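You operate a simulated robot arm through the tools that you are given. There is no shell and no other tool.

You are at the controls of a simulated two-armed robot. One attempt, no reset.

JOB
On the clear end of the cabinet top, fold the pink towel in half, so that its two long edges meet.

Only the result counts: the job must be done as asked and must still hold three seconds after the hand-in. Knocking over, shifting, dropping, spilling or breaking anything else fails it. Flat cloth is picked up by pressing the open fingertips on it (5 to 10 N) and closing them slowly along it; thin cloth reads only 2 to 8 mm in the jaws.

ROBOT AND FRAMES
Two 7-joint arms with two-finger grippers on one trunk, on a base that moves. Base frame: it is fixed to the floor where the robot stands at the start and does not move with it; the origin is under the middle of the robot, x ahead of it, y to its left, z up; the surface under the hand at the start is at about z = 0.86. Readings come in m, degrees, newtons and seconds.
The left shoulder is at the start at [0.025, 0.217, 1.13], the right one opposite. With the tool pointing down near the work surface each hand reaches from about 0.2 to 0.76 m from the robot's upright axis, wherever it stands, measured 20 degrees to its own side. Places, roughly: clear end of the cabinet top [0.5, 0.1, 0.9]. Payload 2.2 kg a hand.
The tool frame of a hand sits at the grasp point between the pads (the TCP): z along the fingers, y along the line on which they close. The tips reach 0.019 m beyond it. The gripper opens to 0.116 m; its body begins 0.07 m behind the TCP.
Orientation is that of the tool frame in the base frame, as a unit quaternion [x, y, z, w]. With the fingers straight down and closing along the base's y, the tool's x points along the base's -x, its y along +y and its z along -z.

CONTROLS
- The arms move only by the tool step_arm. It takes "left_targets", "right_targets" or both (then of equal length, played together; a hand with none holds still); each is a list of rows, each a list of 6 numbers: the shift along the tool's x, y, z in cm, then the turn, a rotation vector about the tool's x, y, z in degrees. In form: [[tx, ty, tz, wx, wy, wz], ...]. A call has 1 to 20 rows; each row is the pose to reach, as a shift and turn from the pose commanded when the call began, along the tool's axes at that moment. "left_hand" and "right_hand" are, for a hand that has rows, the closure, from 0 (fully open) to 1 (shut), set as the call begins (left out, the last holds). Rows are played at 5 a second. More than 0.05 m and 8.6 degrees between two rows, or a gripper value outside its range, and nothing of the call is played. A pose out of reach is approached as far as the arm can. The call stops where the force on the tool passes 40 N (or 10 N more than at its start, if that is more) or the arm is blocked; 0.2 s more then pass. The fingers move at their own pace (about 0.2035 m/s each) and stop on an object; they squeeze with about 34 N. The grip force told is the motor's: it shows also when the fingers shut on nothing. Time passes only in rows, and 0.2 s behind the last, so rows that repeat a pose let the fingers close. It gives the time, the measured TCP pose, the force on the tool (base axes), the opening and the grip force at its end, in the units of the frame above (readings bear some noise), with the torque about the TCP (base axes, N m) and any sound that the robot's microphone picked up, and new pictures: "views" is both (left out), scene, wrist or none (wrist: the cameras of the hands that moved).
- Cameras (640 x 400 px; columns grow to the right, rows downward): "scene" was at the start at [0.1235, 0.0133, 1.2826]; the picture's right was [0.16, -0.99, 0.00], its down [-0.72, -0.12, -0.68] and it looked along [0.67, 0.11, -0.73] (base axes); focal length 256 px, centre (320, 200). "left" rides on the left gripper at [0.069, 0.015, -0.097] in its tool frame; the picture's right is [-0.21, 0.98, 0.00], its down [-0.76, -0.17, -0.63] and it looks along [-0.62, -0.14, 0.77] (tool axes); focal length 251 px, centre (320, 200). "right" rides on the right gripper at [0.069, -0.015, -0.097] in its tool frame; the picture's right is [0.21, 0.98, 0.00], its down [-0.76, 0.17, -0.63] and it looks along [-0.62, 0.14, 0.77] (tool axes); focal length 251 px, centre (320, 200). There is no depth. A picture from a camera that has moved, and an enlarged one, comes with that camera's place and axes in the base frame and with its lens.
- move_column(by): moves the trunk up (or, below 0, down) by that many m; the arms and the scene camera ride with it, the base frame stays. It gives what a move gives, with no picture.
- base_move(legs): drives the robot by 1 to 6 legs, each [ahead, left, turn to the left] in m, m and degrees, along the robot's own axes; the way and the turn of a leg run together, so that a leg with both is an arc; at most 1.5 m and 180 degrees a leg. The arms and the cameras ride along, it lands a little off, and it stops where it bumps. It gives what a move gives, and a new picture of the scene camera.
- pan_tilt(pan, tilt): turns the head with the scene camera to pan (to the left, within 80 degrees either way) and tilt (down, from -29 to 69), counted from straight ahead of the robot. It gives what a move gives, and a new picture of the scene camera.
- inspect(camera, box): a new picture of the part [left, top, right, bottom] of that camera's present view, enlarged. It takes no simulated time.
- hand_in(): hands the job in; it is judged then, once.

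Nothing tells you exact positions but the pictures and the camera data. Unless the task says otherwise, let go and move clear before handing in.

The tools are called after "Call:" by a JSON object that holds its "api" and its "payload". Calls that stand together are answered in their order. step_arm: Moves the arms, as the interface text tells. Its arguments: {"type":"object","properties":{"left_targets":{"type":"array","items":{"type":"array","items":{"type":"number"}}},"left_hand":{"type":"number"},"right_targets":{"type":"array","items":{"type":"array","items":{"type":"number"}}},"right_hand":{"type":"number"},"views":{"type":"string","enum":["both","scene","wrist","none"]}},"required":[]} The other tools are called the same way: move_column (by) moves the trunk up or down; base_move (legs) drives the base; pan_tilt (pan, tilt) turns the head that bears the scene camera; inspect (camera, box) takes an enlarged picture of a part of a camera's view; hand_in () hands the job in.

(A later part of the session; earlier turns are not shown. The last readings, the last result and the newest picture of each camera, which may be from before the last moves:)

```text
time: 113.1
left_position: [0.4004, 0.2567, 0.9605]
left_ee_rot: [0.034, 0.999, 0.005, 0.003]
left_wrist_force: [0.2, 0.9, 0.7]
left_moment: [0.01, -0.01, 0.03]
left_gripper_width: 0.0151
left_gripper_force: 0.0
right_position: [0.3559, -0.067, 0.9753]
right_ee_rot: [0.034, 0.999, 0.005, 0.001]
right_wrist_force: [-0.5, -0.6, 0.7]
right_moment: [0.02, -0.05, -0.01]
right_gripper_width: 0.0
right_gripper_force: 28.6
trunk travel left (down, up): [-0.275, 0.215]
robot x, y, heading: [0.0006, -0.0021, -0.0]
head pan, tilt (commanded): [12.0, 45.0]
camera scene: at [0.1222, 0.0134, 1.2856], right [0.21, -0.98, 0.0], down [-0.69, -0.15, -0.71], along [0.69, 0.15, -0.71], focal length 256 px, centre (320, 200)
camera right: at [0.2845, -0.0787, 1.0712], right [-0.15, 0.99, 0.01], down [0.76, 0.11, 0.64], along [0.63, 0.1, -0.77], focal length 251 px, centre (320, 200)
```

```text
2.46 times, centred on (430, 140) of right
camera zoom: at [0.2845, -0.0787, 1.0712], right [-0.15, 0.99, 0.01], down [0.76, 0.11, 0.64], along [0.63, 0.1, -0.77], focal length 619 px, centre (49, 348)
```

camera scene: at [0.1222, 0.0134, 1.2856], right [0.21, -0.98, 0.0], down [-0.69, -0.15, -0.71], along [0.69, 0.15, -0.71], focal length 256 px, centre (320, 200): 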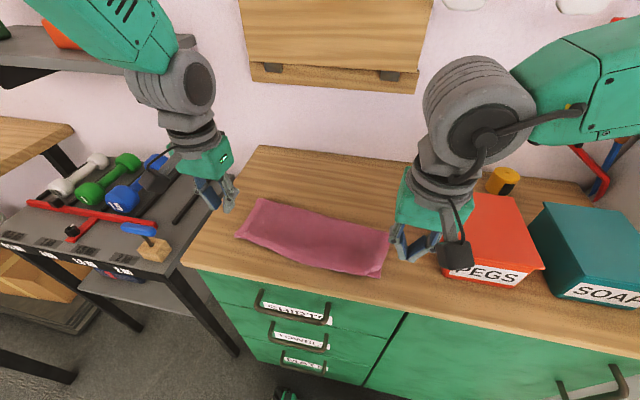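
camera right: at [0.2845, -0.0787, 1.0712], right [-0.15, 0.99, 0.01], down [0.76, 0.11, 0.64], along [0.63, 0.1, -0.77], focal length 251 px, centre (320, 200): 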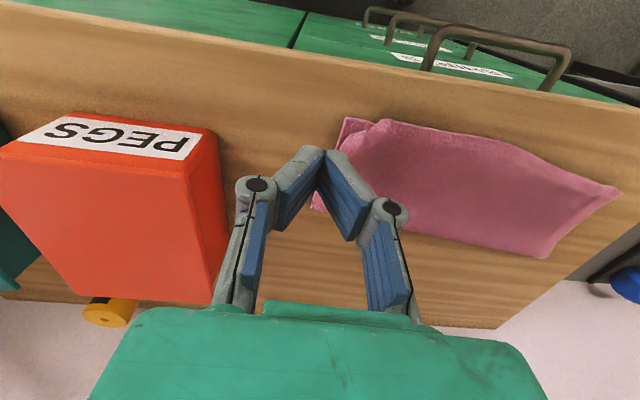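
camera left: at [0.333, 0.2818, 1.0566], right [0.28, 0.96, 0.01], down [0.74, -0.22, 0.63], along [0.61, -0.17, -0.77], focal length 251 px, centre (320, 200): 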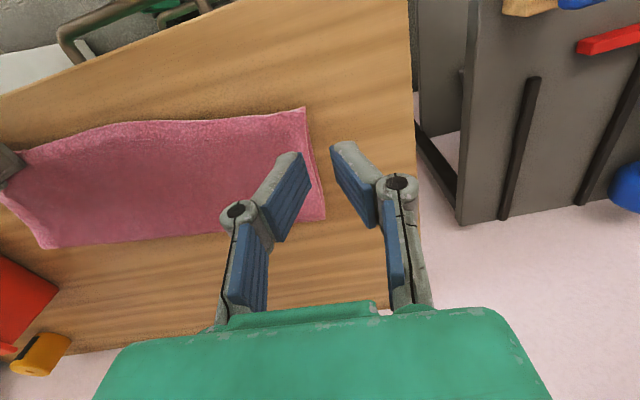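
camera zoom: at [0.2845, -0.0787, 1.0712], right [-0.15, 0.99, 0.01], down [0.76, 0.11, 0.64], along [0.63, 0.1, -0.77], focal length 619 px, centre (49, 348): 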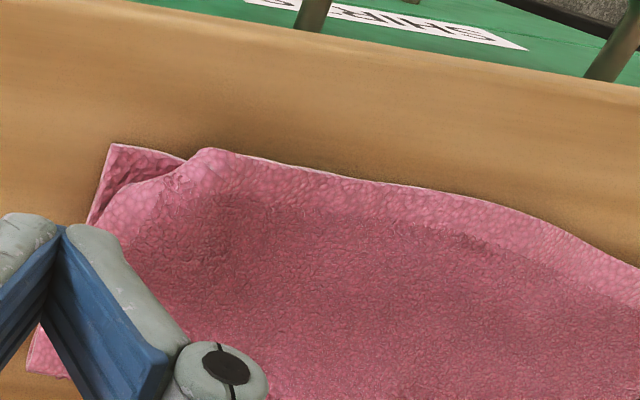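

The result is close: the left corners coincide and the hems are near each other. But the top hem bows about 2 cm past the bottom one in the middle, and the right corner tip is folded under. I'll re-grip both ends, further from the tips on the right, stretch the hem straight and lay it again so the corner trails outward.

Call:
{"api": "step_arm", "payload": {"right_targets": [[-0.1, 2.6, 1.5, 0, 0, 0], [-0.2, 5.3, 3.5, 0, 0, 0], [-0.35, 7.94, 5.8, 0, 0, 0], [-0.35, 7.94, 7.3, 0, 0, 0]], "right_hand": 0.74, "views": "wrist"}}

Call:
{"api": "inspect", "payload": {"camera": "right", "box": [160, 50, 480, 250]}}

```text
time: 114.1
left_position: [0.4018, 0.2591, 0.9603]
left_ee_rot: [0.035, 0.999, 0.004, 0.0]
left_wrist_force: [-0.2, -0.3, 0.1]
left_moment: [0.01, -0.01, -0.01]
left_gripper_width: 0.0152
left_gripper_force: 0.1
right_position: [0.3636, 0.015, 0.9002]
right_ee_rot: [0.035, 0.999, 0.005, 0.002]
right_wrist_force: [-0.4, -0.3, 0.1]
right_moment: [0.04, 0.0, 0.02]
right_gripper_width: 0.0299
right_gripper_force: 0.0
trunk travel left (down, up): [-0.275, 0.215]
robot x, y, heading: [-0.0028, -0.0032, 0.1]
head pan, tilt (commanded): [12.0, 45.0]
camera right: at [0.2936, 0.0027, 0.9963], right [-0.15, 0.99, 0.01], down [0.76, 0.11, 0.64], along [0.63, 0.1, -0.77], focal length 251 px, centre (320, 200)
```

right: 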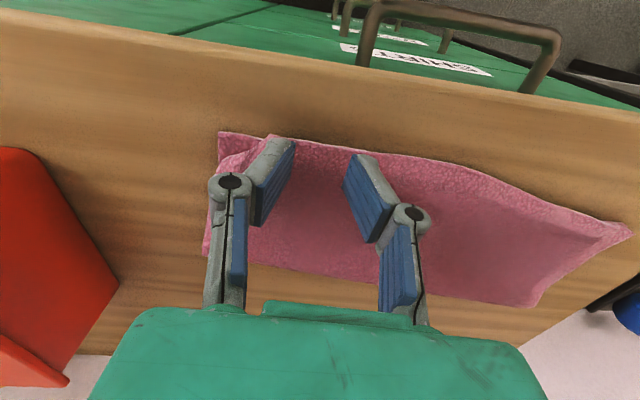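

```text
2.00 times, centred on (320, 150) of right
camera zoom: at [0.2936, 0.0027, 0.9963], right [-0.15, 0.99, 0.01], down [0.76, 0.11, 0.64], along [0.63, 0.1, -0.77], focal length 503 px, centre (320, 300)
```

zoom: 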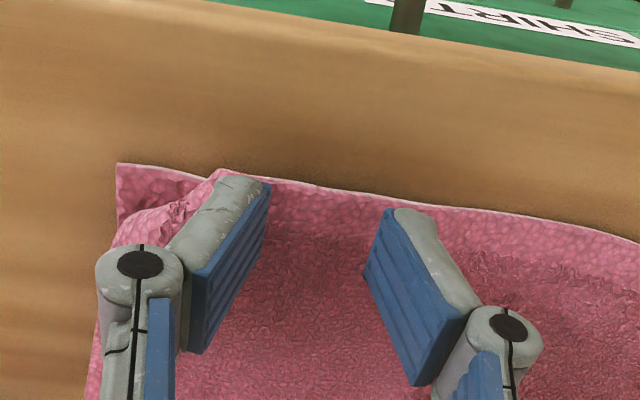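

Call:
{"api": "step_arm", "payload": {"right_targets": [[0, 0.3, 0.6, 0, 0, 0], [0, 0.5, 1.2, 0, 0, 0], [0, 0.5, 1.5, 0, 0, 0], [0, 0.5, 1.65, 0, 0, 0], [0, 0.5, 1.75, 0, 0, 0], [0, 0.5, 1.75, 0, 0, 0]], "views": "none"}}

```text
time: 115.5
left_position: [0.401, 0.2603, 0.9592]
left_ee_rot: [0.034, 0.999, 0.003, 0.001]
left_wrist_force: [0.2, -0.8, -0.4]
left_moment: [0.0, -0.02, 0.02]
left_gripper_width: 0.0149
left_gripper_force: 0.0
right_position: [0.3649, 0.0204, 0.8833]
right_ee_rot: [0.035, 0.999, 0.003, 0.001]
right_wrist_force: [-0.1, 0.1, 6.1]
right_moment: [-0.01, -0.03, -0.01]
right_gripper_width: 0.0268
right_gripper_force: 3.7
trunk travel left (down, up): [-0.275, 0.215]
robot x, y, heading: [-0.002, -0.0019, -0.0]
head pan, tilt (commanded): [12.0, 45.0]
```

Call:
{"api": "step_arm", "payload": {"right_targets": [[0, 0, 0.03, 0, 0, 0], [0, 0, 0.03, 0, 0, 0]], "right_hand": 0.8, "views": "none"}}

Call:
{"api": "step_arm", "payload": {"right_targets": [[0, 0, 0, 0, 0, 0], [0, 0, 0, 0, 0, 0]], "right_hand": 0.85, "views": "none"}}

Call:
{"api": "step_arm", "payload": {"right_targets": [[0, 0, 0, 0, 0, 0], [0, 0, 0, 0, 0, 0]], "right_hand": 0.91, "views": "none"}}

Call:
{"api": "step_arm", "payload": {"right_targets": [[0, 0, 0, 0, 0, 0], [0, 0, 0, 0, 0, 0], [0, 0, 0, 0, 0, 0]], "right_hand": 1.0, "views": "wrist"}}

Call:
{"api": "inspect", "payload": {"camera": "right", "box": [160, 50, 480, 250]}}

```text
time: 116.1
left_position: [0.4001, 0.2602, 0.9596]
left_ee_rot: [0.035, 0.999, 0.003, 0.001]
left_wrist_force: [0.6, 0.0, 0.4]
left_moment: [0.02, 0.0, -0.01]
left_gripper_width: 0.0153
left_gripper_force: 0.0
right_position: [0.3646, 0.0204, 0.883]
right_ee_rot: [0.034, 0.999, 0.003, 0.002]
right_wrist_force: [0.1, 0.3, 7.4]
right_moment: [-0.02, -0.06, -0.05]
right_gripper_width: 0.0252
right_gripper_force: 0.0
trunk travel left (down, up): [-0.275, 0.215]
robot x, y, heading: [0.0007, 0.0033, -0.1]
head pan, tilt (commanded): [12.0, 45.0]
```

```text
time: 116.7
left_position: [0.4003, 0.2595, 0.9598]
left_ee_rot: [0.035, 0.999, 0.003, 0.002]
left_wrist_force: [0.5, -0.1, -0.4]
left_moment: [0.01, 0.01, 0.03]
left_gripper_width: 0.0149
left_gripper_force: 0.1
right_position: [0.3653, 0.0222, 0.8823]
right_ee_rot: [0.034, 0.999, 0.003, 0.002]
right_wrist_force: [-0.3, 0.8, 7.4]
right_moment: [0.02, -0.03, 0.02]
right_gripper_width: 0.0147
right_gripper_force: 5.8
trunk travel left (down, up): [-0.275, 0.215]
robot x, y, heading: [0.0012, -0.0009, 0.4]
head pan, tilt (commanded): [12.0, 45.0]
```

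```text
time: 117.3
left_position: [0.4005, 0.2599, 0.9591]
left_ee_rot: [0.035, 0.999, 0.004, 0.002]
left_wrist_force: [-0.6, -0.2, 0.6]
left_moment: [-0.02, 0.06, -0.02]
left_gripper_width: 0.0152
left_gripper_force: 0.0
right_position: [0.3657, 0.0216, 0.8836]
right_ee_rot: [0.034, 0.999, 0.003, 0.003]
right_wrist_force: [1.1, 1.0, 10.0]
right_moment: [-0.11, -0.06, 0.0]
right_gripper_width: 0.0136
right_gripper_force: 0.8
trunk travel left (down, up): [-0.275, 0.215]
robot x, y, heading: [0.0035, -0.0004, -0.0]
head pan, tilt (commanded): [12.0, 45.0]
```

```text
time: 118.1
left_position: [0.4008, 0.261, 0.9596]
left_ee_rot: [0.035, 0.999, 0.004, 0.002]
left_wrist_force: [-0.8, -0.4, 0.3]
left_moment: [0.02, 0.0, -0.03]
left_gripper_width: 0.0152
left_gripper_force: 0.1
right_position: [0.3647, 0.0203, 0.884]
right_ee_rot: [0.035, 0.999, 0.003, 0.001]
right_wrist_force: [1.5, -0.6, 17.0]
right_moment: [-0.19, -0.15, -0.04]
right_gripper_width: 0.0058
right_gripper_force: 34.2
trunk travel left (down, up): [-0.275, 0.215]
robot x, y, heading: [0.0005, -0.0024, -0.0]
head pan, tilt (commanded): [12.0, 45.0]
camera right: at [0.2943, 0.01, 0.9792], right [-0.15, 0.99, 0.01], down [0.76, 0.11, 0.64], along [0.63, 0.1, -0.77], focal length 251 px, centre (320, 200)
```

right: 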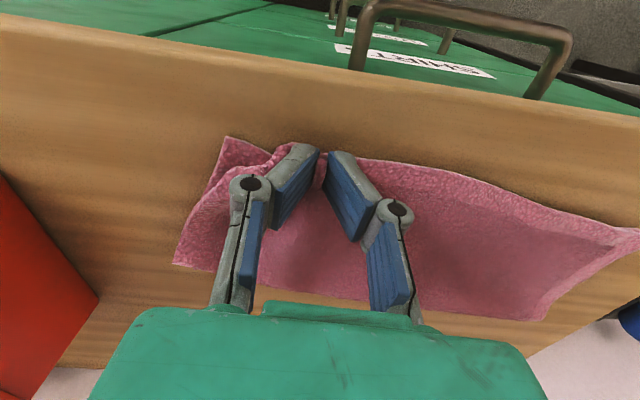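

```text
2.00 times, centred on (320, 150) of right
camera zoom: at [0.2943, 0.01, 0.9792], right [-0.15, 0.99, 0.01], down [0.76, 0.11, 0.64], along [0.63, 0.1, -0.77], focal length 503 px, centre (320, 300)
```

zoom: 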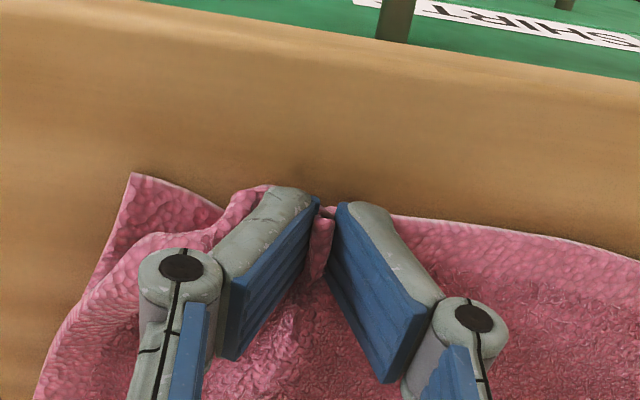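

The right hand has a grip (5.8 mm). I'll lift it to let the tucked tip drop open and check that only the top layer comes up.

Call:
{"api": "step_arm", "payload": {"right_targets": [[0, 0.1, -1, 0, 0, 0], [0, 0.2, -2, 0, 0, 0], [0, 0.4, -3.2, 0, 0, 0], [0, 0.6, -4.5, 0, 0, 0], [0, 0.6, -4.5, 0, 0, 0]], "views": "both"}}

Call:
{"api": "inspect", "payload": {"camera": "right", "box": [120, 50, 440, 250]}}

Call:
{"api": "inspect", "payload": {"camera": "scene", "box": [200, 165, 400, 285]}}

```text
time: 119.3
left_position: [0.4005, 0.2611, 0.9588]
left_ee_rot: [0.034, 0.999, 0.004, 0.001]
left_wrist_force: [-0.1, 0.3, 0.0]
left_moment: [-0.02, 0.02, 0.0]
left_gripper_width: 0.0151
left_gripper_force: 0.0
right_position: [0.3652, 0.0263, 0.9274]
right_ee_rot: [0.034, 0.999, 0.004, 0.001]
right_wrist_force: [0.0, 0.7, 0.0]
right_moment: [0.0, -0.02, -0.04]
right_gripper_width: 0.0058
right_gripper_force: 34.3
trunk travel left (down, up): [-0.275, 0.215]
robot x, y, heading: [-0.0017, 0.0004, 0.2]
head pan, tilt (commanded): [12.0, 45.0]
camera scene: at [0.1238, 0.0177, 1.2854], right [0.21, -0.98, 0.0], down [-0.69, -0.15, -0.7], along [0.69, 0.15, -0.71], focal length 256 px, centre (320, 200)
camera right: at [0.2945, 0.0158, 1.0232], right [-0.15, 0.99, 0.01], down [0.76, 0.11, 0.63], along [0.63, 0.1, -0.77], focal length 251 px, centre (320, 200)
```

scene: 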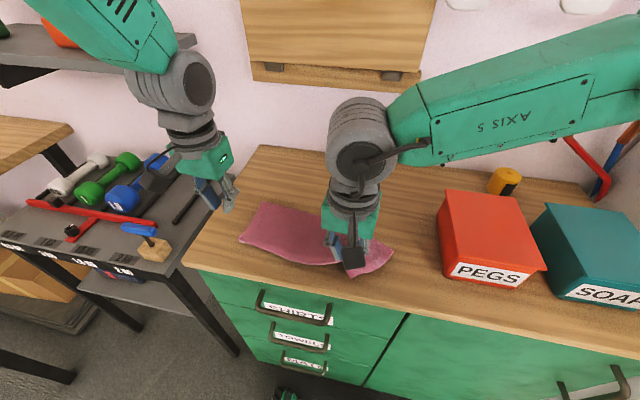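
right: 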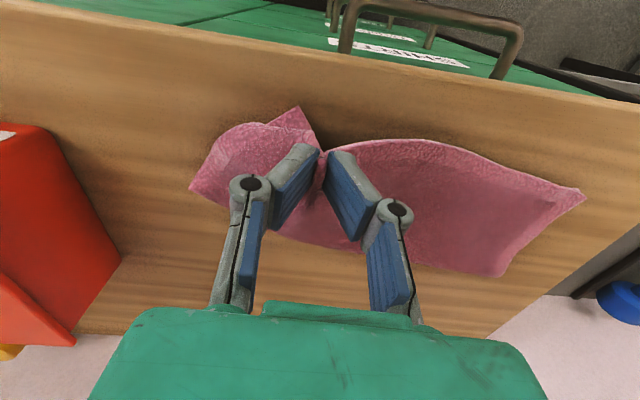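

```text
2.00 times, centred on (280, 150) of right
camera zoom: at [0.2945, 0.0158, 1.0232], right [-0.15, 0.99, 0.01], down [0.76, 0.11, 0.63], along [0.63, 0.1, -0.77], focal length 503 px, centre (400, 300)
```

zoom: 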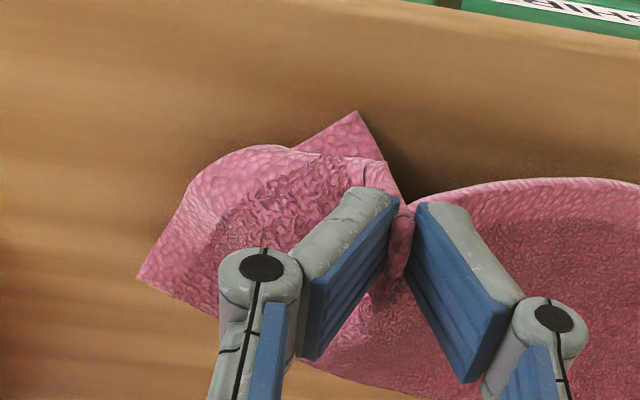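

```text
3.20 times, centred on (300, 225) of scene
camera zoom: at [0.1238, 0.0177, 1.2854], right [0.21, -0.98, 0.0], down [-0.69, -0.15, -0.7], along [0.69, 0.15, -0.71], focal length 818 px, centre (384, 120)
```

zoom: 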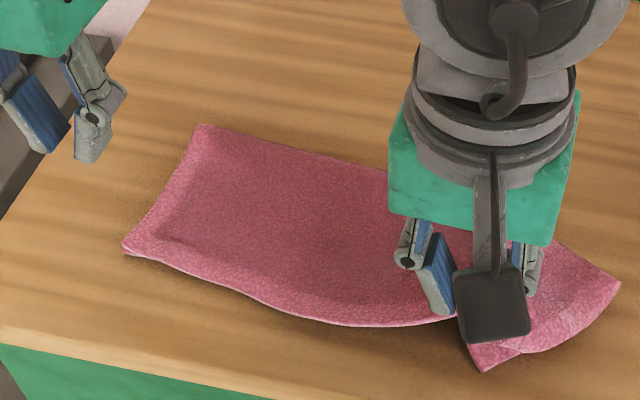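

The right grip picked up both layers. I'll lower it back, release, and look before trying again.

Call:
{"api": "step_arm", "payload": {"right_targets": [[0, -0.2, 1.3, 0, 0, 0], [0, -0.4, 2.6, 0, 0, 0], [0, -0.6, 3.6, 0, 0, 0], [0, -0.6, 4.1, 0, 0, 0]], "views": "none"}}

Call:
{"api": "step_arm", "payload": {"right_targets": [[0, 0, 0, 0, 0, 0], [0, 0, 0, 0, 0, 0]], "right_hand": 0.85, "views": "none"}}

Call:
{"api": "step_arm", "payload": {"right_targets": [[0, 0, -1, 0, 0, 0], [0, 0, -2.5, 0, 0, 0], [0, -3, -5, 0, 0, 0], [0, -7, -8, 0, 0, 0], [0, -10, -10, 0, 0, 0]], "views": "both"}}

Call:
{"api": "inspect", "payload": {"camera": "scene", "box": [200, 165, 400, 285]}}

Call:
{"api": "inspect", "payload": {"camera": "right", "box": [300, 40, 620, 240]}}

```text
time: 120.3
left_position: [0.4004, 0.2621, 0.9597]
left_ee_rot: [0.035, 0.999, 0.004, 0.0]
left_wrist_force: [0.0, -0.1, -0.5]
left_moment: [0.0, 0.0, 0.02]
left_gripper_width: 0.0151
left_gripper_force: 0.0
right_position: [0.3653, 0.0207, 0.8871]
right_ee_rot: [0.035, 0.999, 0.004, 0.002]
right_wrist_force: [0.0, 0.5, 2.9]
right_moment: [-0.04, -0.05, -0.04]
right_gripper_width: 0.0056
right_gripper_force: 34.2
trunk travel left (down, up): [-0.275, 0.215]
robot x, y, heading: [0.0017, 0.0027, 0.0]
head pan, tilt (commanded): [12.0, 45.0]
```

```text
time: 120.9
left_position: [0.4007, 0.261, 0.9594]
left_ee_rot: [0.036, 0.999, 0.004, 0.002]
left_wrist_force: [-0.1, -0.6, 0.5]
left_moment: [0.01, -0.01, -0.01]
left_gripper_width: 0.0151
left_gripper_force: 0.1
right_position: [0.3648, 0.0207, 0.8868]
right_ee_rot: [0.035, 0.999, 0.004, 0.001]
right_wrist_force: [-1.1, 0.3, 2.4]
right_moment: [0.0, -0.02, 0.01]
right_gripper_width: 0.0167
right_gripper_force: 0.0
trunk travel left (down, up): [-0.275, 0.215]
robot x, y, heading: [-0.0008, -0.0001, -0.1]
head pan, tilt (commanded): [12.0, 45.0]
```

```text
time: 122.1
left_position: [0.4009, 0.2579, 0.9597]
left_ee_rot: [0.035, 0.999, 0.005, 0.002]
left_wrist_force: [-0.5, -1.1, 0.4]
left_moment: [0.04, 0.03, -0.01]
left_gripper_width: 0.0149
left_gripper_force: 0.1
right_position: [0.3587, -0.0819, 0.9872]
right_ee_rot: [0.034, 0.999, 0.006, 0.001]
right_wrist_force: [-0.3, 0.7, 0.5]
right_moment: [0.06, -0.04, 0.0]
right_gripper_width: 0.0176
right_gripper_force: 0.0
trunk travel left (down, up): [-0.275, 0.215]
robot x, y, heading: [-0.0014, -0.0026, -0.1]
head pan, tilt (commanded): [12.0, 45.0]
camera scene: at [0.1227, 0.0132, 1.2855], right [0.21, -0.98, 0.0], down [-0.69, -0.15, -0.71], along [0.69, 0.15, -0.71], focal length 256 px, centre (320, 200)
camera right: at [0.2879, -0.0929, 1.0832], right [-0.15, 0.99, 0.01], down [0.76, 0.11, 0.64], along [0.63, 0.1, -0.77], focal length 251 px, centre (320, 200)
```

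scene: 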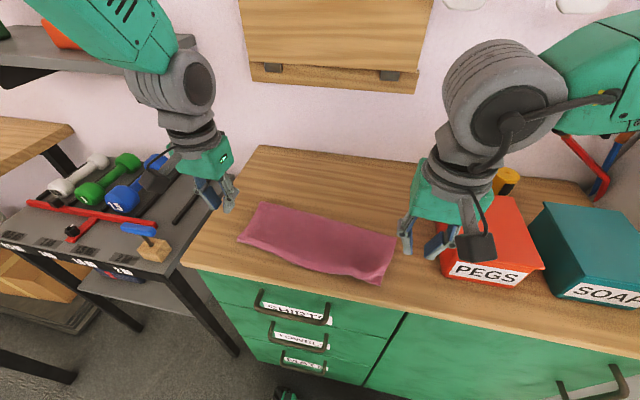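
right: 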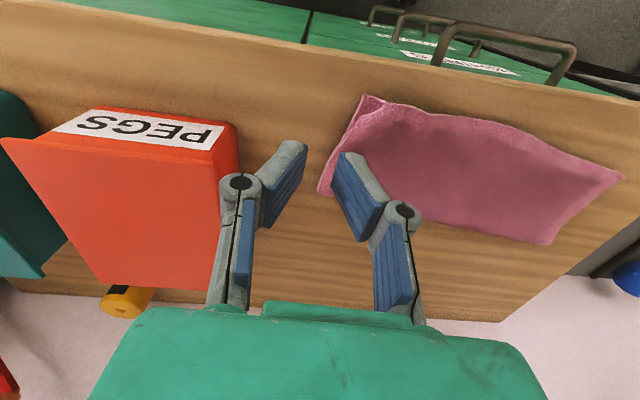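

```text
3.20 times, centred on (300, 225) of scene
camera zoom: at [0.1227, 0.0132, 1.2855], right [0.21, -0.98, 0.0], down [-0.69, -0.15, -0.71], along [0.69, 0.15, -0.71], focal length 818 px, centre (384, 120)
```

zoom: 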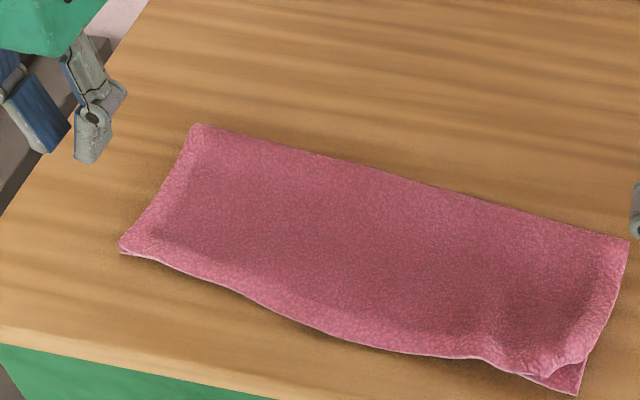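

```text
2.00 times, centred on (460, 140) of right
camera zoom: at [0.2879, -0.0929, 1.0832], right [-0.15, 0.99, 0.01], down [0.76, 0.11, 0.64], along [0.63, 0.1, -0.77], focal length 503 px, centre (40, 320)
```

zoom: 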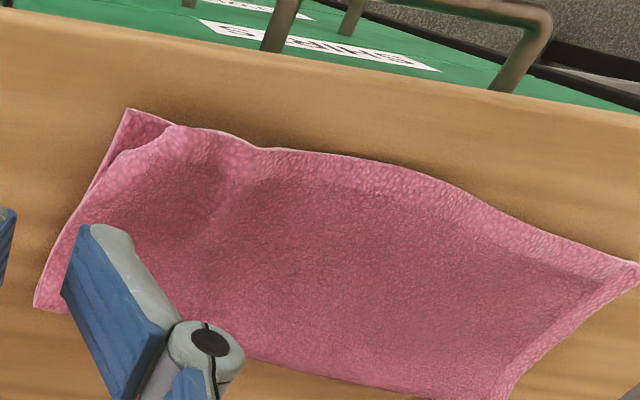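

The cloth relaxed back nicely: the left corners coincide and the right top corner is now about 2 cm from its partner. The remaining error is the middle of the top hem, which overhangs by about 2.3 cm as a single layer, so I'll pinch just that mid-point with the left hand and shift it back.

Call:
{"api": "step_arm", "payload": {"left_targets": [[0.5, -2.9, 0.5, 0, 0, 0], [1.05, -5.8, 1.5, 0, 0, 0], [1.6, -8.7, 3.0, 0, 0, 0], [2.1, -11.6, 4.6, 0, 0, 0], [2.63, -14.5, 6.0, 0, 0, 0]], "left_hand": 0.75, "views": "wrist"}}

Call:
{"api": "inspect", "payload": {"camera": "left", "box": [100, 50, 540, 300]}}

```text
time: 123.3
left_position: [0.3659, 0.1148, 0.8983]
left_ee_rot: [0.034, 0.999, 0.004, 0.001]
left_wrist_force: [0.5, 0.3, 0.3]
left_moment: [0.03, 0.02, 0.01]
left_gripper_width: 0.0288
left_gripper_force: 0.2
right_position: [0.3585, -0.0796, 0.9868]
right_ee_rot: [0.036, 0.999, 0.004, 0.0]
right_wrist_force: [-0.4, -0.2, -1.4]
right_moment: [0.02, -0.03, 0.02]
right_gripper_width: 0.0176
right_gripper_force: 0.1
trunk travel left (down, up): [-0.275, 0.215]
robot x, y, heading: [0.0041, 0.001, 0.0]
head pan, tilt (commanded): [12.0, 45.0]
camera left: at [0.2983, 0.1343, 0.9948], right [0.28, 0.96, 0.01], down [0.74, -0.22, 0.63], along [0.61, -0.17, -0.77], focal length 251 px, centre (320, 200)
```

left: 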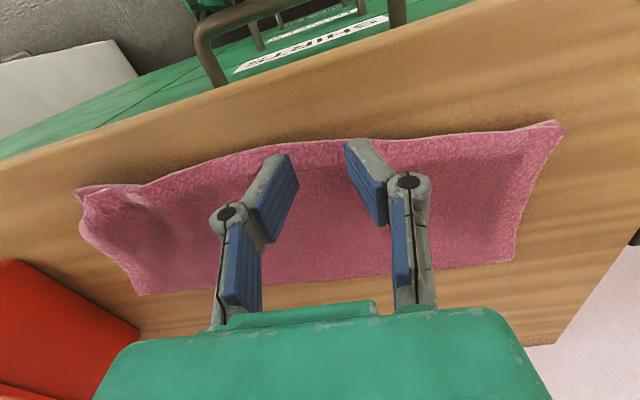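

```text
1.45 times, centred on (320, 175) of left
camera zoom: at [0.2983, 0.1343, 0.9948], right [0.28, 0.96, 0.01], down [0.74, -0.22, 0.63], along [0.61, -0.17, -0.77], focal length 366 px, centre (320, 236)
```

zoom: 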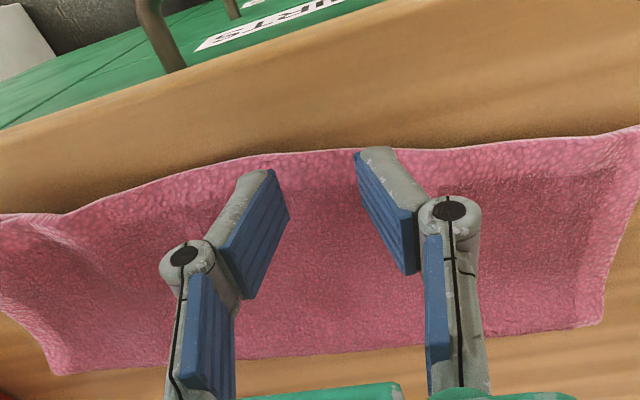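

Call:
{"api": "step_arm", "payload": {"left_targets": [[0, 0, 0.8, 0, 0, 0], [0, 0, 1.3, 0, 0, 0], [0, 0, 1.5, 0, 0, 0], [0, 0, 1.6, 0, 0, 0], [0, 0, 1.6, 0, 0, 0]], "views": "none"}}

```text
time: 124.5
left_position: [0.3645, 0.1168, 0.8818]
left_ee_rot: [0.035, 0.999, 0.004, 0.002]
left_wrist_force: [0.1, -0.7, 7.2]
left_moment: [0.01, -0.08, 0.0]
left_gripper_width: 0.0296
left_gripper_force: 0.0
right_position: [0.3581, -0.0799, 0.9868]
right_ee_rot: [0.035, 0.999, 0.005, 0.001]
right_wrist_force: [0.4, -1.0, -0.8]
right_moment: [0.01, 0.06, -0.02]
right_gripper_width: 0.0176
right_gripper_force: 0.1
trunk travel left (down, up): [-0.275, 0.215]
robot x, y, heading: [0.0024, -0.002, -0.2]
head pan, tilt (commanded): [12.0, 45.0]
```

Call:
{"api": "step_arm", "payload": {"left_targets": [[0, 0, 0, 0, 0, 0], [0, 0, 0, 0, 0, 0]], "left_hand": 0.8, "views": "none"}}

Call:
{"api": "step_arm", "payload": {"left_targets": [[0, 0, 0, 0, 0, 0], [0, 0, 0, 0, 0, 0]], "left_hand": 0.86, "views": "wrist"}}

Call:
{"api": "inspect", "payload": {"camera": "left", "box": [160, 60, 480, 260]}}

```text
time: 125.1
left_position: [0.3658, 0.1168, 0.8817]
left_ee_rot: [0.035, 0.999, 0.004, 0.001]
left_wrist_force: [-0.1, 1.1, 4.2]
left_moment: [-0.03, -0.04, 0.01]
left_gripper_width: 0.0183
left_gripper_force: 4.2
right_position: [0.3581, -0.0796, 0.9865]
right_ee_rot: [0.035, 0.999, 0.004, 0.001]
right_wrist_force: [0.3, -0.9, 0.0]
right_moment: [-0.03, 0.02, -0.01]
right_gripper_width: 0.0171
right_gripper_force: 0.1
trunk travel left (down, up): [-0.275, 0.215]
robot x, y, heading: [0.0008, -0.0028, -0.1]
head pan, tilt (commanded): [12.0, 45.0]
```

```text
time: 125.7
left_position: [0.3644, 0.1166, 0.8822]
left_ee_rot: [0.036, 0.999, 0.005, 0.001]
left_wrist_force: [-0.3, 0.1, 5.0]
left_moment: [0.02, -0.03, -0.04]
left_gripper_width: 0.0168
left_gripper_force: 0.1
right_position: [0.3576, -0.0803, 0.9881]
right_ee_rot: [0.034, 0.999, 0.005, 0.002]
right_wrist_force: [-0.3, 0.3, 0.5]
right_moment: [0.0, -0.02, 0.01]
right_gripper_width: 0.0174
right_gripper_force: 0.0
trunk travel left (down, up): [-0.275, 0.215]
robot x, y, heading: [0.0008, 0.0028, -0.3]
head pan, tilt (commanded): [12.0, 45.0]
camera left: at [0.297, 0.1366, 0.9795], right [0.28, 0.96, 0.01], down [0.74, -0.22, 0.63], along [0.61, -0.17, -0.77], focal length 251 px, centre (320, 200)
```

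left: 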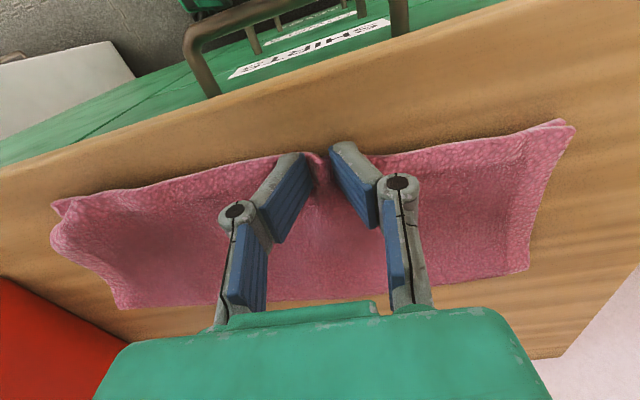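

```text
2.00 times, centred on (320, 160) of left
camera zoom: at [0.297, 0.1366, 0.9795], right [0.28, 0.96, 0.01], down [0.74, -0.22, 0.63], along [0.61, -0.17, -0.77], focal length 503 px, centre (320, 280)
```

zoom: 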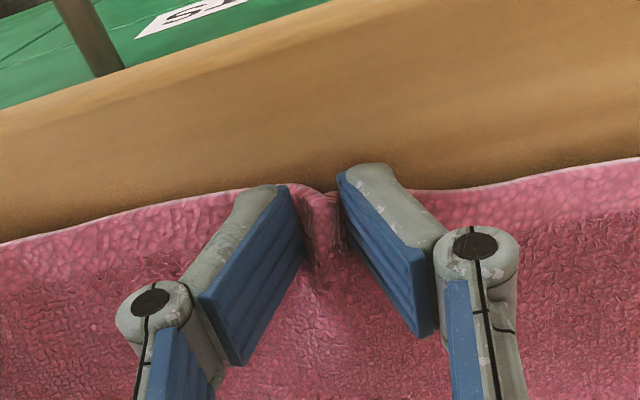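

Call:
{"api": "step_arm", "payload": {"left_targets": [[0, 0, 0.02, 0, 0, 0], [0, 0, 0.02, 0, 0, 0]], "left_hand": 0.92, "views": "none"}}

Call:
{"api": "step_arm", "payload": {"left_targets": [[0, 0, 0, 0, 0, 0], [0, 0, 0, 0, 0, 0], [0, 0, 0, 0, 0, 0]], "left_hand": 1.0, "views": "none"}}

Call:
{"api": "step_arm", "payload": {"left_targets": [[0, 0, -0.8, 0, 0, 0], [0, 0, -1.6, 0, 0, 0], [-0.3, 0, -2.5, 0, 0, 0]], "views": "both"}}

Call:
{"api": "inspect", "payload": {"camera": "left", "box": [100, 50, 540, 300]}}

Call:
{"api": "inspect", "payload": {"camera": "scene", "box": [200, 165, 400, 285]}}

```text
time: 126.3
left_position: [0.3653, 0.1156, 0.8821]
left_ee_rot: [0.035, 0.999, 0.004, 0.002]
left_wrist_force: [-0.3, 0.5, 5.3]
left_moment: [-0.02, -0.02, -0.01]
left_gripper_width: 0.0096
left_gripper_force: 0.1
right_position: [0.3583, -0.0803, 0.9881]
right_ee_rot: [0.035, 0.999, 0.004, 0.001]
right_wrist_force: [0.1, -0.6, -0.8]
right_moment: [0.0, 0.02, 0.01]
right_gripper_width: 0.0173
right_gripper_force: 0.3
trunk travel left (down, up): [-0.275, 0.215]
robot x, y, heading: [0.0003, -0.0014, -0.3]
head pan, tilt (commanded): [12.0, 45.0]
```

```text
time: 127.1
left_position: [0.365, 0.1162, 0.8823]
left_ee_rot: [0.035, 0.999, 0.005, 0.001]
left_wrist_force: [-0.2, 0.4, 6.9]
left_moment: [-0.05, -0.05, -0.03]
left_gripper_width: 0.005
left_gripper_force: 33.5
right_position: [0.3589, -0.0797, 0.9881]
right_ee_rot: [0.035, 0.999, 0.004, 0.0]
right_wrist_force: [0.5, 0.1, 0.1]
right_moment: [0.01, -0.01, -0.02]
right_gripper_width: 0.0174
right_gripper_force: 0.0
trunk travel left (down, up): [-0.275, 0.215]
robot x, y, heading: [-0.0007, -0.0003, -0.1]
head pan, tilt (commanded): [12.0, 45.0]
```

```text
time: 127.9
left_position: [0.3659, 0.1161, 0.9074]
left_ee_rot: [0.035, 0.999, 0.004, 0.0]
left_wrist_force: [0.1, 0.2, 0.0]
left_moment: [0.0, -0.02, -0.06]
left_gripper_width: 0.0049
left_gripper_force: 33.4
right_position: [0.3583, -0.0803, 0.9877]
right_ee_rot: [0.035, 0.999, 0.005, 0.0]
right_wrist_force: [0.6, -0.3, 0.7]
right_moment: [-0.02, 0.02, 0.0]
right_gripper_width: 0.0174
right_gripper_force: 0.1
trunk travel left (down, up): [-0.275, 0.215]
robot x, y, heading: [0.0019, -0.0022, 0.1]
head pan, tilt (commanded): [12.0, 45.0]
camera scene: at [0.1232, 0.0152, 1.2855], right [0.21, -0.98, 0.0], down [-0.69, -0.15, -0.7], along [0.69, 0.15, -0.71], focal length 256 px, centre (320, 200)
camera left: at [0.2992, 0.1362, 1.0042], right [0.28, 0.96, 0.01], down [0.74, -0.22, 0.63], along [0.61, -0.17, -0.77], focal length 251 px, centre (320, 200)
```

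scene: 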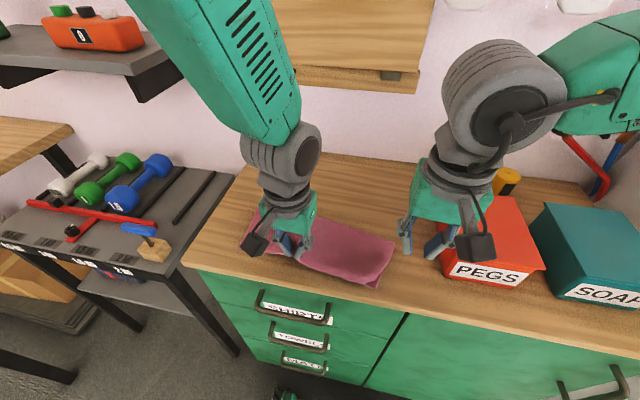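
left: 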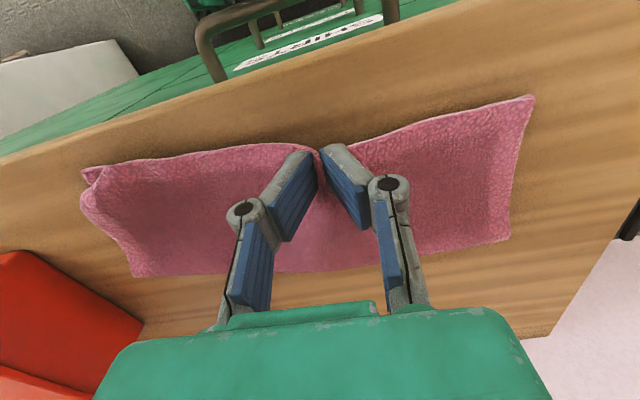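

```text
1.45 times, centred on (320, 175) of left
camera zoom: at [0.2992, 0.1362, 1.0042], right [0.28, 0.96, 0.01], down [0.74, -0.22, 0.63], along [0.61, -0.17, -0.77], focal length 366 px, centre (320, 236)
```

zoom: 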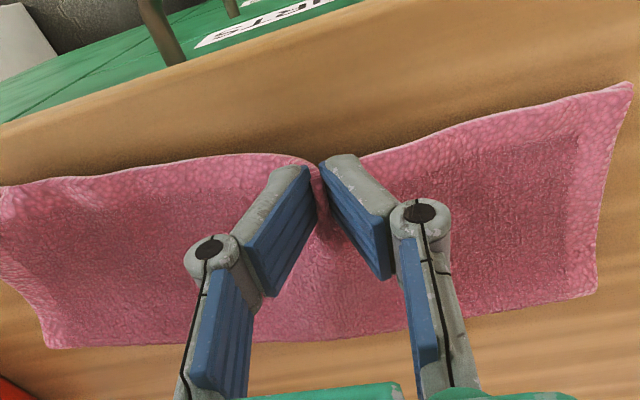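

```text
3.20 times, centred on (300, 225) of scene
camera zoom: at [0.1232, 0.0152, 1.2855], right [0.21, -0.98, 0.0], down [-0.69, -0.15, -0.7], along [0.69, 0.15, -0.71], focal length 818 px, centre (384, 120)
```

zoom: 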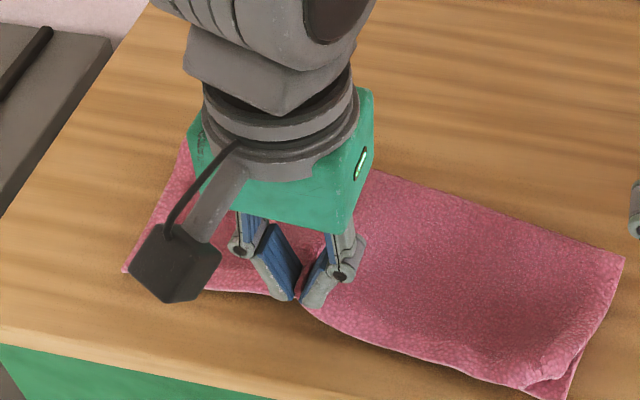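

The mid-hem is held and lifting. I'll raise it slightly and push it about 5 cm away to roll the crease outward in the middle.

Call:
{"api": "step_arm", "payload": {"left_targets": [[-1.0, 0, -0.7, 0, 0, 0], [-2.2, 0, -1.2, 0, 0, 0], [-3.5, 0, -1.3, 0, 0, 0], [-5.0, 0, -1.0, 0, 0, 0]], "views": "both"}}

Call:
{"api": "inspect", "payload": {"camera": "left", "box": [60, 30, 580, 320]}}

Call:
{"api": "inspect", "payload": {"camera": "scene", "box": [200, 165, 400, 285]}}

```text
time: 128.9
left_position: [0.4182, 0.1132, 0.9173]
left_ee_rot: [0.035, 0.999, 0.005, 0.0]
left_wrist_force: [0.5, -0.7, -0.1]
left_moment: [-0.05, 0.02, -0.03]
left_gripper_width: 0.0046
left_gripper_force: 33.4
right_position: [0.3588, -0.0794, 0.9864]
right_ee_rot: [0.035, 0.999, 0.005, 0.001]
right_wrist_force: [0.8, 0.3, 0.4]
right_moment: [-0.01, -0.02, 0.03]
right_gripper_width: 0.0174
right_gripper_force: 0.1
trunk travel left (down, up): [-0.275, 0.215]
robot x, y, heading: [0.0007, -0.0013, -0.1]
head pan, tilt (commanded): [12.0, 45.0]
camera scene: at [0.1243, 0.0153, 1.2853], right [0.21, -0.98, 0.0], down [-0.69, -0.15, -0.7], along [0.69, 0.15, -0.71], focal length 256 px, centre (320, 200)
camera left: at [0.3505, 0.1336, 1.0141], right [0.28, 0.96, 0.01], down [0.74, -0.22, 0.63], along [0.61, -0.17, -0.78], focal length 251 px, centre (320, 200)
```

scene: 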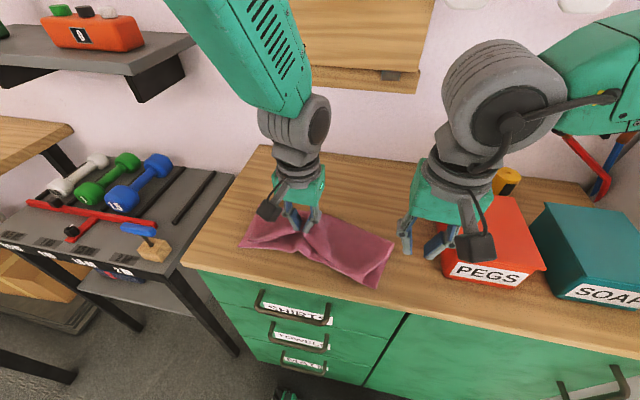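
left: 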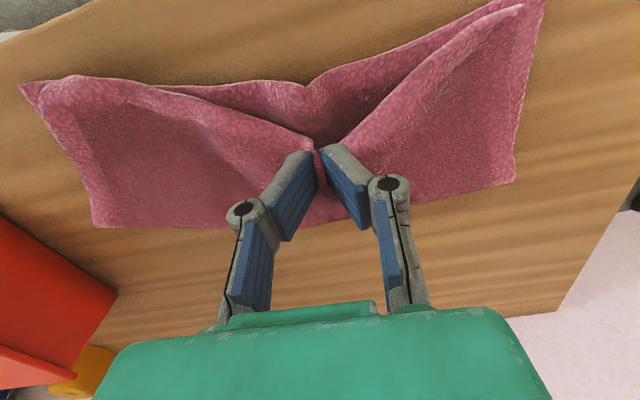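

```text
1.23 times, centred on (320, 175) of left
camera zoom: at [0.3505, 0.1336, 1.0141], right [0.28, 0.96, 0.01], down [0.74, -0.22, 0.63], along [0.61, -0.17, -0.78], focal length 310 px, centre (320, 231)
```

zoom: 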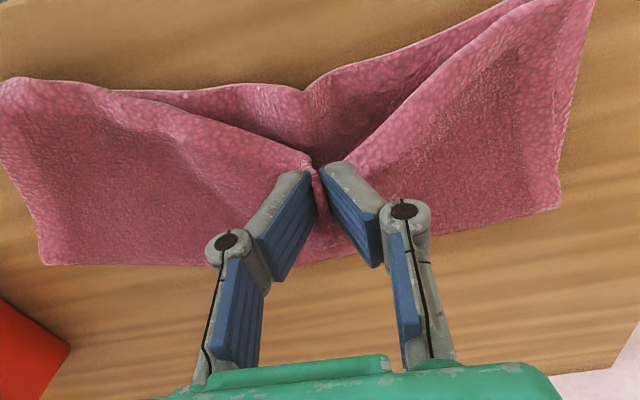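

```text
3.20 times, centred on (300, 225) of scene
camera zoom: at [0.1243, 0.0153, 1.2853], right [0.21, -0.98, 0.0], down [-0.69, -0.15, -0.7], along [0.69, 0.15, -0.71], focal length 818 px, centre (384, 120)
```

zoom: 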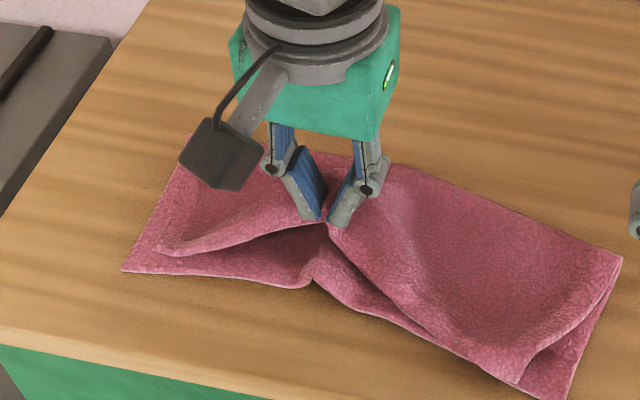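

Now I can see the bottom hem under the lifted middle, at x≈0.38–0.39. I'll bring the mid-hem back to it and lower it.

Call:
{"api": "step_arm", "payload": {"left_targets": [[1.0, -0.07, 0.5, 0, 0, 0], [2.0, -0.14, 1.2, 0, 0, 0], [2.8, -0.2, 2.0, 0, 0, 0], [3.2, -0.22, 2.7, 0, 0, 0], [3.2, -0.22, 2.8, 0, 0, 0]], "views": "none"}}

Call:
{"api": "step_arm", "payload": {"left_targets": [[0, 0, 0, 0, 0, 0], [0, 0, 0, 0, 0, 0]], "left_hand": 0.86, "views": "none"}}

Call:
{"api": "step_arm", "payload": {"left_targets": [[0, 0, -1, 0, 0, 0], [0, 0, -2.5, 0, 0, 0], [0, 1, -5, 0, 0, 0], [0, 5, -7.5, 0, 0, 0], [0, 9, -9, 0, 0, 0], [0, 13, -9, 0, 0, 0]], "views": "both"}}

Call:
{"api": "inspect", "payload": {"camera": "scene", "box": [200, 165, 400, 285]}}

Call:
{"api": "inspect", "payload": {"camera": "left", "box": [0, 40, 360, 260]}}

Call:
{"api": "inspect", "payload": {"camera": "right", "box": [300, 40, 640, 260]}}

```text
time: 130.1
left_position: [0.3856, 0.1126, 0.8895]
left_ee_rot: [0.036, 0.999, 0.005, 0.001]
left_wrist_force: [-1.0, -0.9, 0.1]
left_moment: [-0.06, -0.03, -0.02]
left_gripper_width: 0.0048
left_gripper_force: 33.6
right_position: [0.3589, -0.0797, 0.987]
right_ee_rot: [0.035, 0.999, 0.004, 0.002]
right_wrist_force: [-0.7, 0.2, -0.2]
right_moment: [0.0, 0.05, 0.0]
right_gripper_width: 0.0174
right_gripper_force: 0.0
trunk travel left (down, up): [-0.275, 0.215]
robot x, y, heading: [0.0011, 0.0017, 0.1]
head pan, tilt (commanded): [12.0, 45.0]
```

```text
time: 130.7
left_position: [0.3862, 0.1133, 0.8895]
left_ee_rot: [0.035, 0.999, 0.004, 0.001]
left_wrist_force: [-0.3, -1.2, 0.7]
left_moment: [0.0, -0.02, -0.03]
left_gripper_width: 0.016
left_gripper_force: 0.2
right_position: [0.3584, -0.0794, 0.9867]
right_ee_rot: [0.035, 0.999, 0.004, 0.001]
right_wrist_force: [-0.6, 0.3, 0.9]
right_moment: [0.03, 0.02, 0.0]
right_gripper_width: 0.0172
right_gripper_force: 0.1
trunk travel left (down, up): [-0.275, 0.215]
robot x, y, heading: [-0.0033, 0.0015, 0.1]
head pan, tilt (commanded): [12.0, 45.0]
```

```text
time: 132.1
left_position: [0.3946, 0.2437, 0.9794]
left_ee_rot: [0.035, 0.999, 0.002, 0.001]
left_wrist_force: [-0.6, -0.1, -1.2]
left_moment: [-0.01, 0.0, 0.01]
left_gripper_width: 0.0163
left_gripper_force: 0.1
right_position: [0.3586, -0.0767, 0.9864]
right_ee_rot: [0.035, 0.999, 0.003, 0.001]
right_wrist_force: [-0.5, 0.0, -0.2]
right_moment: [0.02, 0.0, 0.01]
right_gripper_width: 0.0174
right_gripper_force: 0.1
trunk travel left (down, up): [-0.275, 0.215]
robot x, y, heading: [-0.0022, -0.0028, 0.3]
head pan, tilt (commanded): [12.0, 45.0]
camera scene: at [0.1236, 0.0188, 1.2854], right [0.21, -0.98, 0.0], down [-0.69, -0.15, -0.7], along [0.69, 0.15, -0.71], focal length 256 px, centre (320, 200)
camera left: at [0.3279, 0.2641, 1.0758], right [0.28, 0.96, 0.01], down [0.74, -0.22, 0.63], along [0.61, -0.17, -0.77], focal length 251 px, centre (320, 200)
```

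scene: 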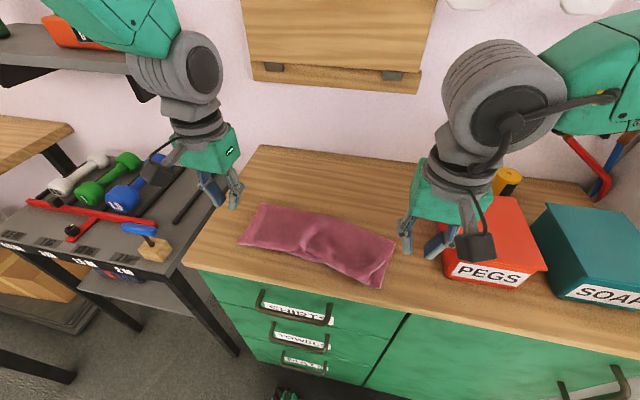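
left: 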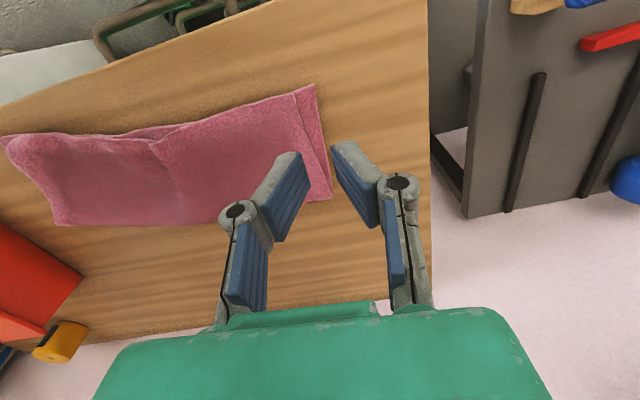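

```text
3.20 times, centred on (300, 225) of scene
camera zoom: at [0.1236, 0.0188, 1.2854], right [0.21, -0.98, 0.0], down [-0.69, -0.15, -0.7], along [0.69, 0.15, -0.71], focal length 818 px, centre (384, 120)
```

zoom: 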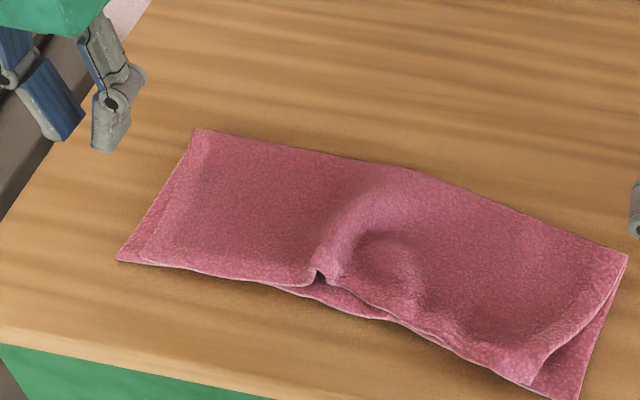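

```text
1.78 times, centred on (180, 150) of left
camera zoom: at [0.3279, 0.2641, 1.0758], right [0.28, 0.96, 0.01], down [0.74, -0.22, 0.63], along [0.61, -0.17, -0.77], focal length 447 px, centre (569, 289)
```

zoom: 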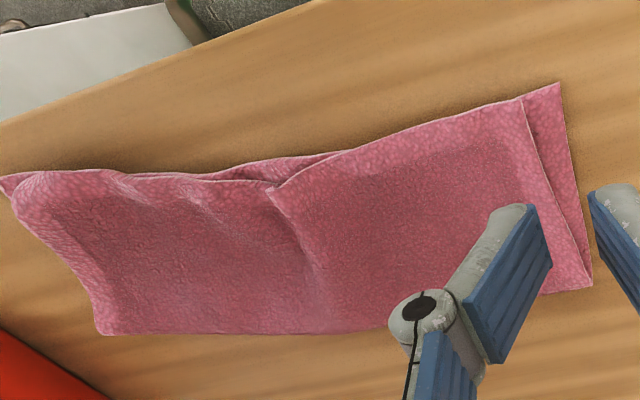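

```text
1.82 times, centred on (470, 150) of right
camera zoom: at [0.2887, -0.0878, 1.0832], right [-0.15, 0.99, 0.01], down [0.76, 0.11, 0.63], along [0.63, 0.1, -0.77], focal length 457 px, centre (47, 291)
```

zoom: 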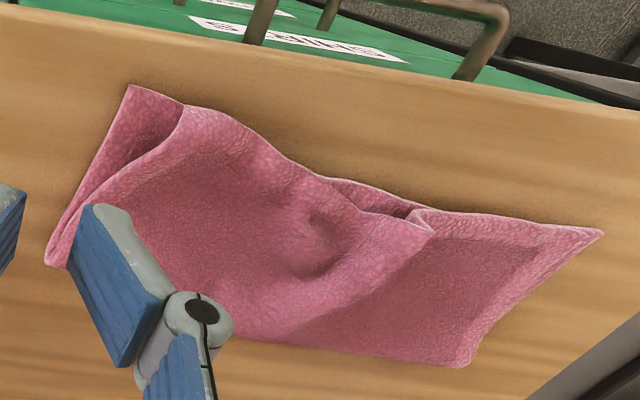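

The middle of the hem now sits on the bottom hem, with one standing ridge there and both top corners 1.7–2.6 cm short. I'll press a fingertip near each top corner and pull both outward at the same time to flatten the ridge.

Call:
{"api": "step_arm", "payload": {"left_targets": [[0, -0.9, 1.9, 0, 0, 0], [0, -1.9, 3.8, 0, 0, 0], [0, -2.9, 5.8, 0, 0, 0], [0, -2.9, 7.5, 0, 0, 0]], "right_targets": [[0.1, 2.6, 2.0, 0, 0, 0], [0.2, 5.1, 4.0, 0, 0, 0], [0.39, 7.69, 6.2, 0, 0, 0], [0.39, 7.69, 8.2, 0, 0, 0]], "left_hand": 1.0, "right_hand": 1.0, "views": "wrist"}}

Call:
{"api": "inspect", "payload": {"camera": "left", "box": [160, 60, 480, 260]}}

Call:
{"api": "inspect", "payload": {"camera": "right", "box": [160, 60, 480, 260]}}

```text
time: 133.1
left_position: [0.3942, 0.2154, 0.9052]
left_ee_rot: [0.034, 0.999, 0.004, 0.0]
left_wrist_force: [0.0, 0.2, -0.3]
left_moment: [-0.02, 0.03, 0.01]
left_gripper_width: 0.0001
left_gripper_force: 28.8
right_position: [0.3604, -0.0018, 0.9044]
right_ee_rot: [0.033, 0.999, 0.004, 0.001]
right_wrist_force: [-0.2, 0.2, 0.6]
right_moment: [-0.02, 0.05, -0.02]
right_gripper_width: 0.0
right_gripper_force: 28.4
trunk travel left (down, up): [-0.275, 0.215]
robot x, y, heading: [-0.0013, -0.0028, -0.2]
head pan, tilt (commanded): [12.0, 45.0]
camera right: at [0.2897, -0.0134, 1.0014], right [-0.15, 0.99, 0.01], down [0.76, 0.11, 0.63], along [0.63, 0.1, -0.77], focal length 251 px, centre (320, 200)
camera left: at [0.3269, 0.236, 1.0018], right [0.28, 0.96, 0.01], down [0.74, -0.22, 0.63], along [0.61, -0.17, -0.77], focal length 251 px, centre (320, 200)
```

right: 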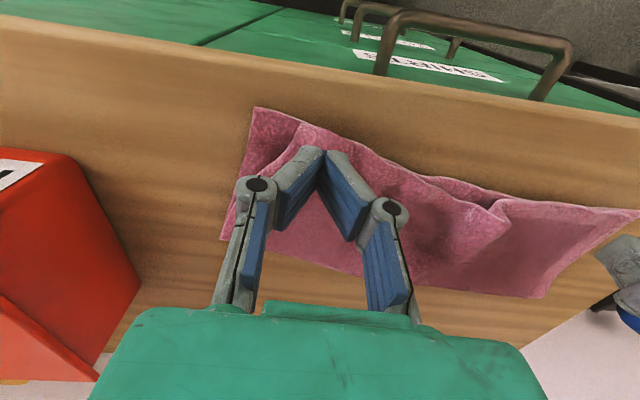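
left: 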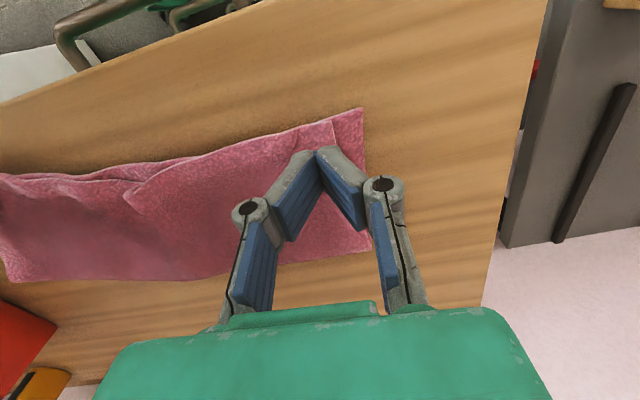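

```text
2.00 times, centred on (320, 160) of left
camera zoom: at [0.3269, 0.236, 1.0018], right [0.28, 0.96, 0.01], down [0.74, -0.22, 0.63], along [0.61, -0.17, -0.77], focal length 503 px, centre (320, 280)
```

zoom: 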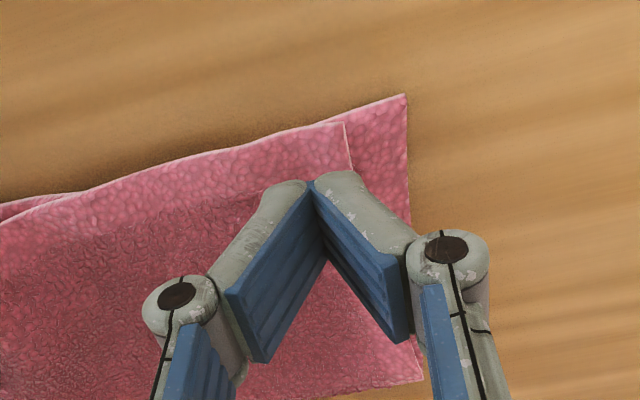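

```text
2.00 times, centred on (320, 160) of right
camera zoom: at [0.2897, -0.0134, 1.0014], right [-0.15, 0.99, 0.01], down [0.76, 0.11, 0.63], along [0.63, 0.1, -0.77], focal length 503 px, centre (320, 280)
```

zoom: 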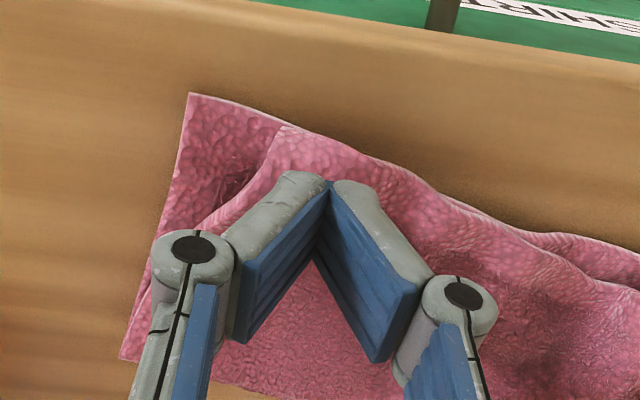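

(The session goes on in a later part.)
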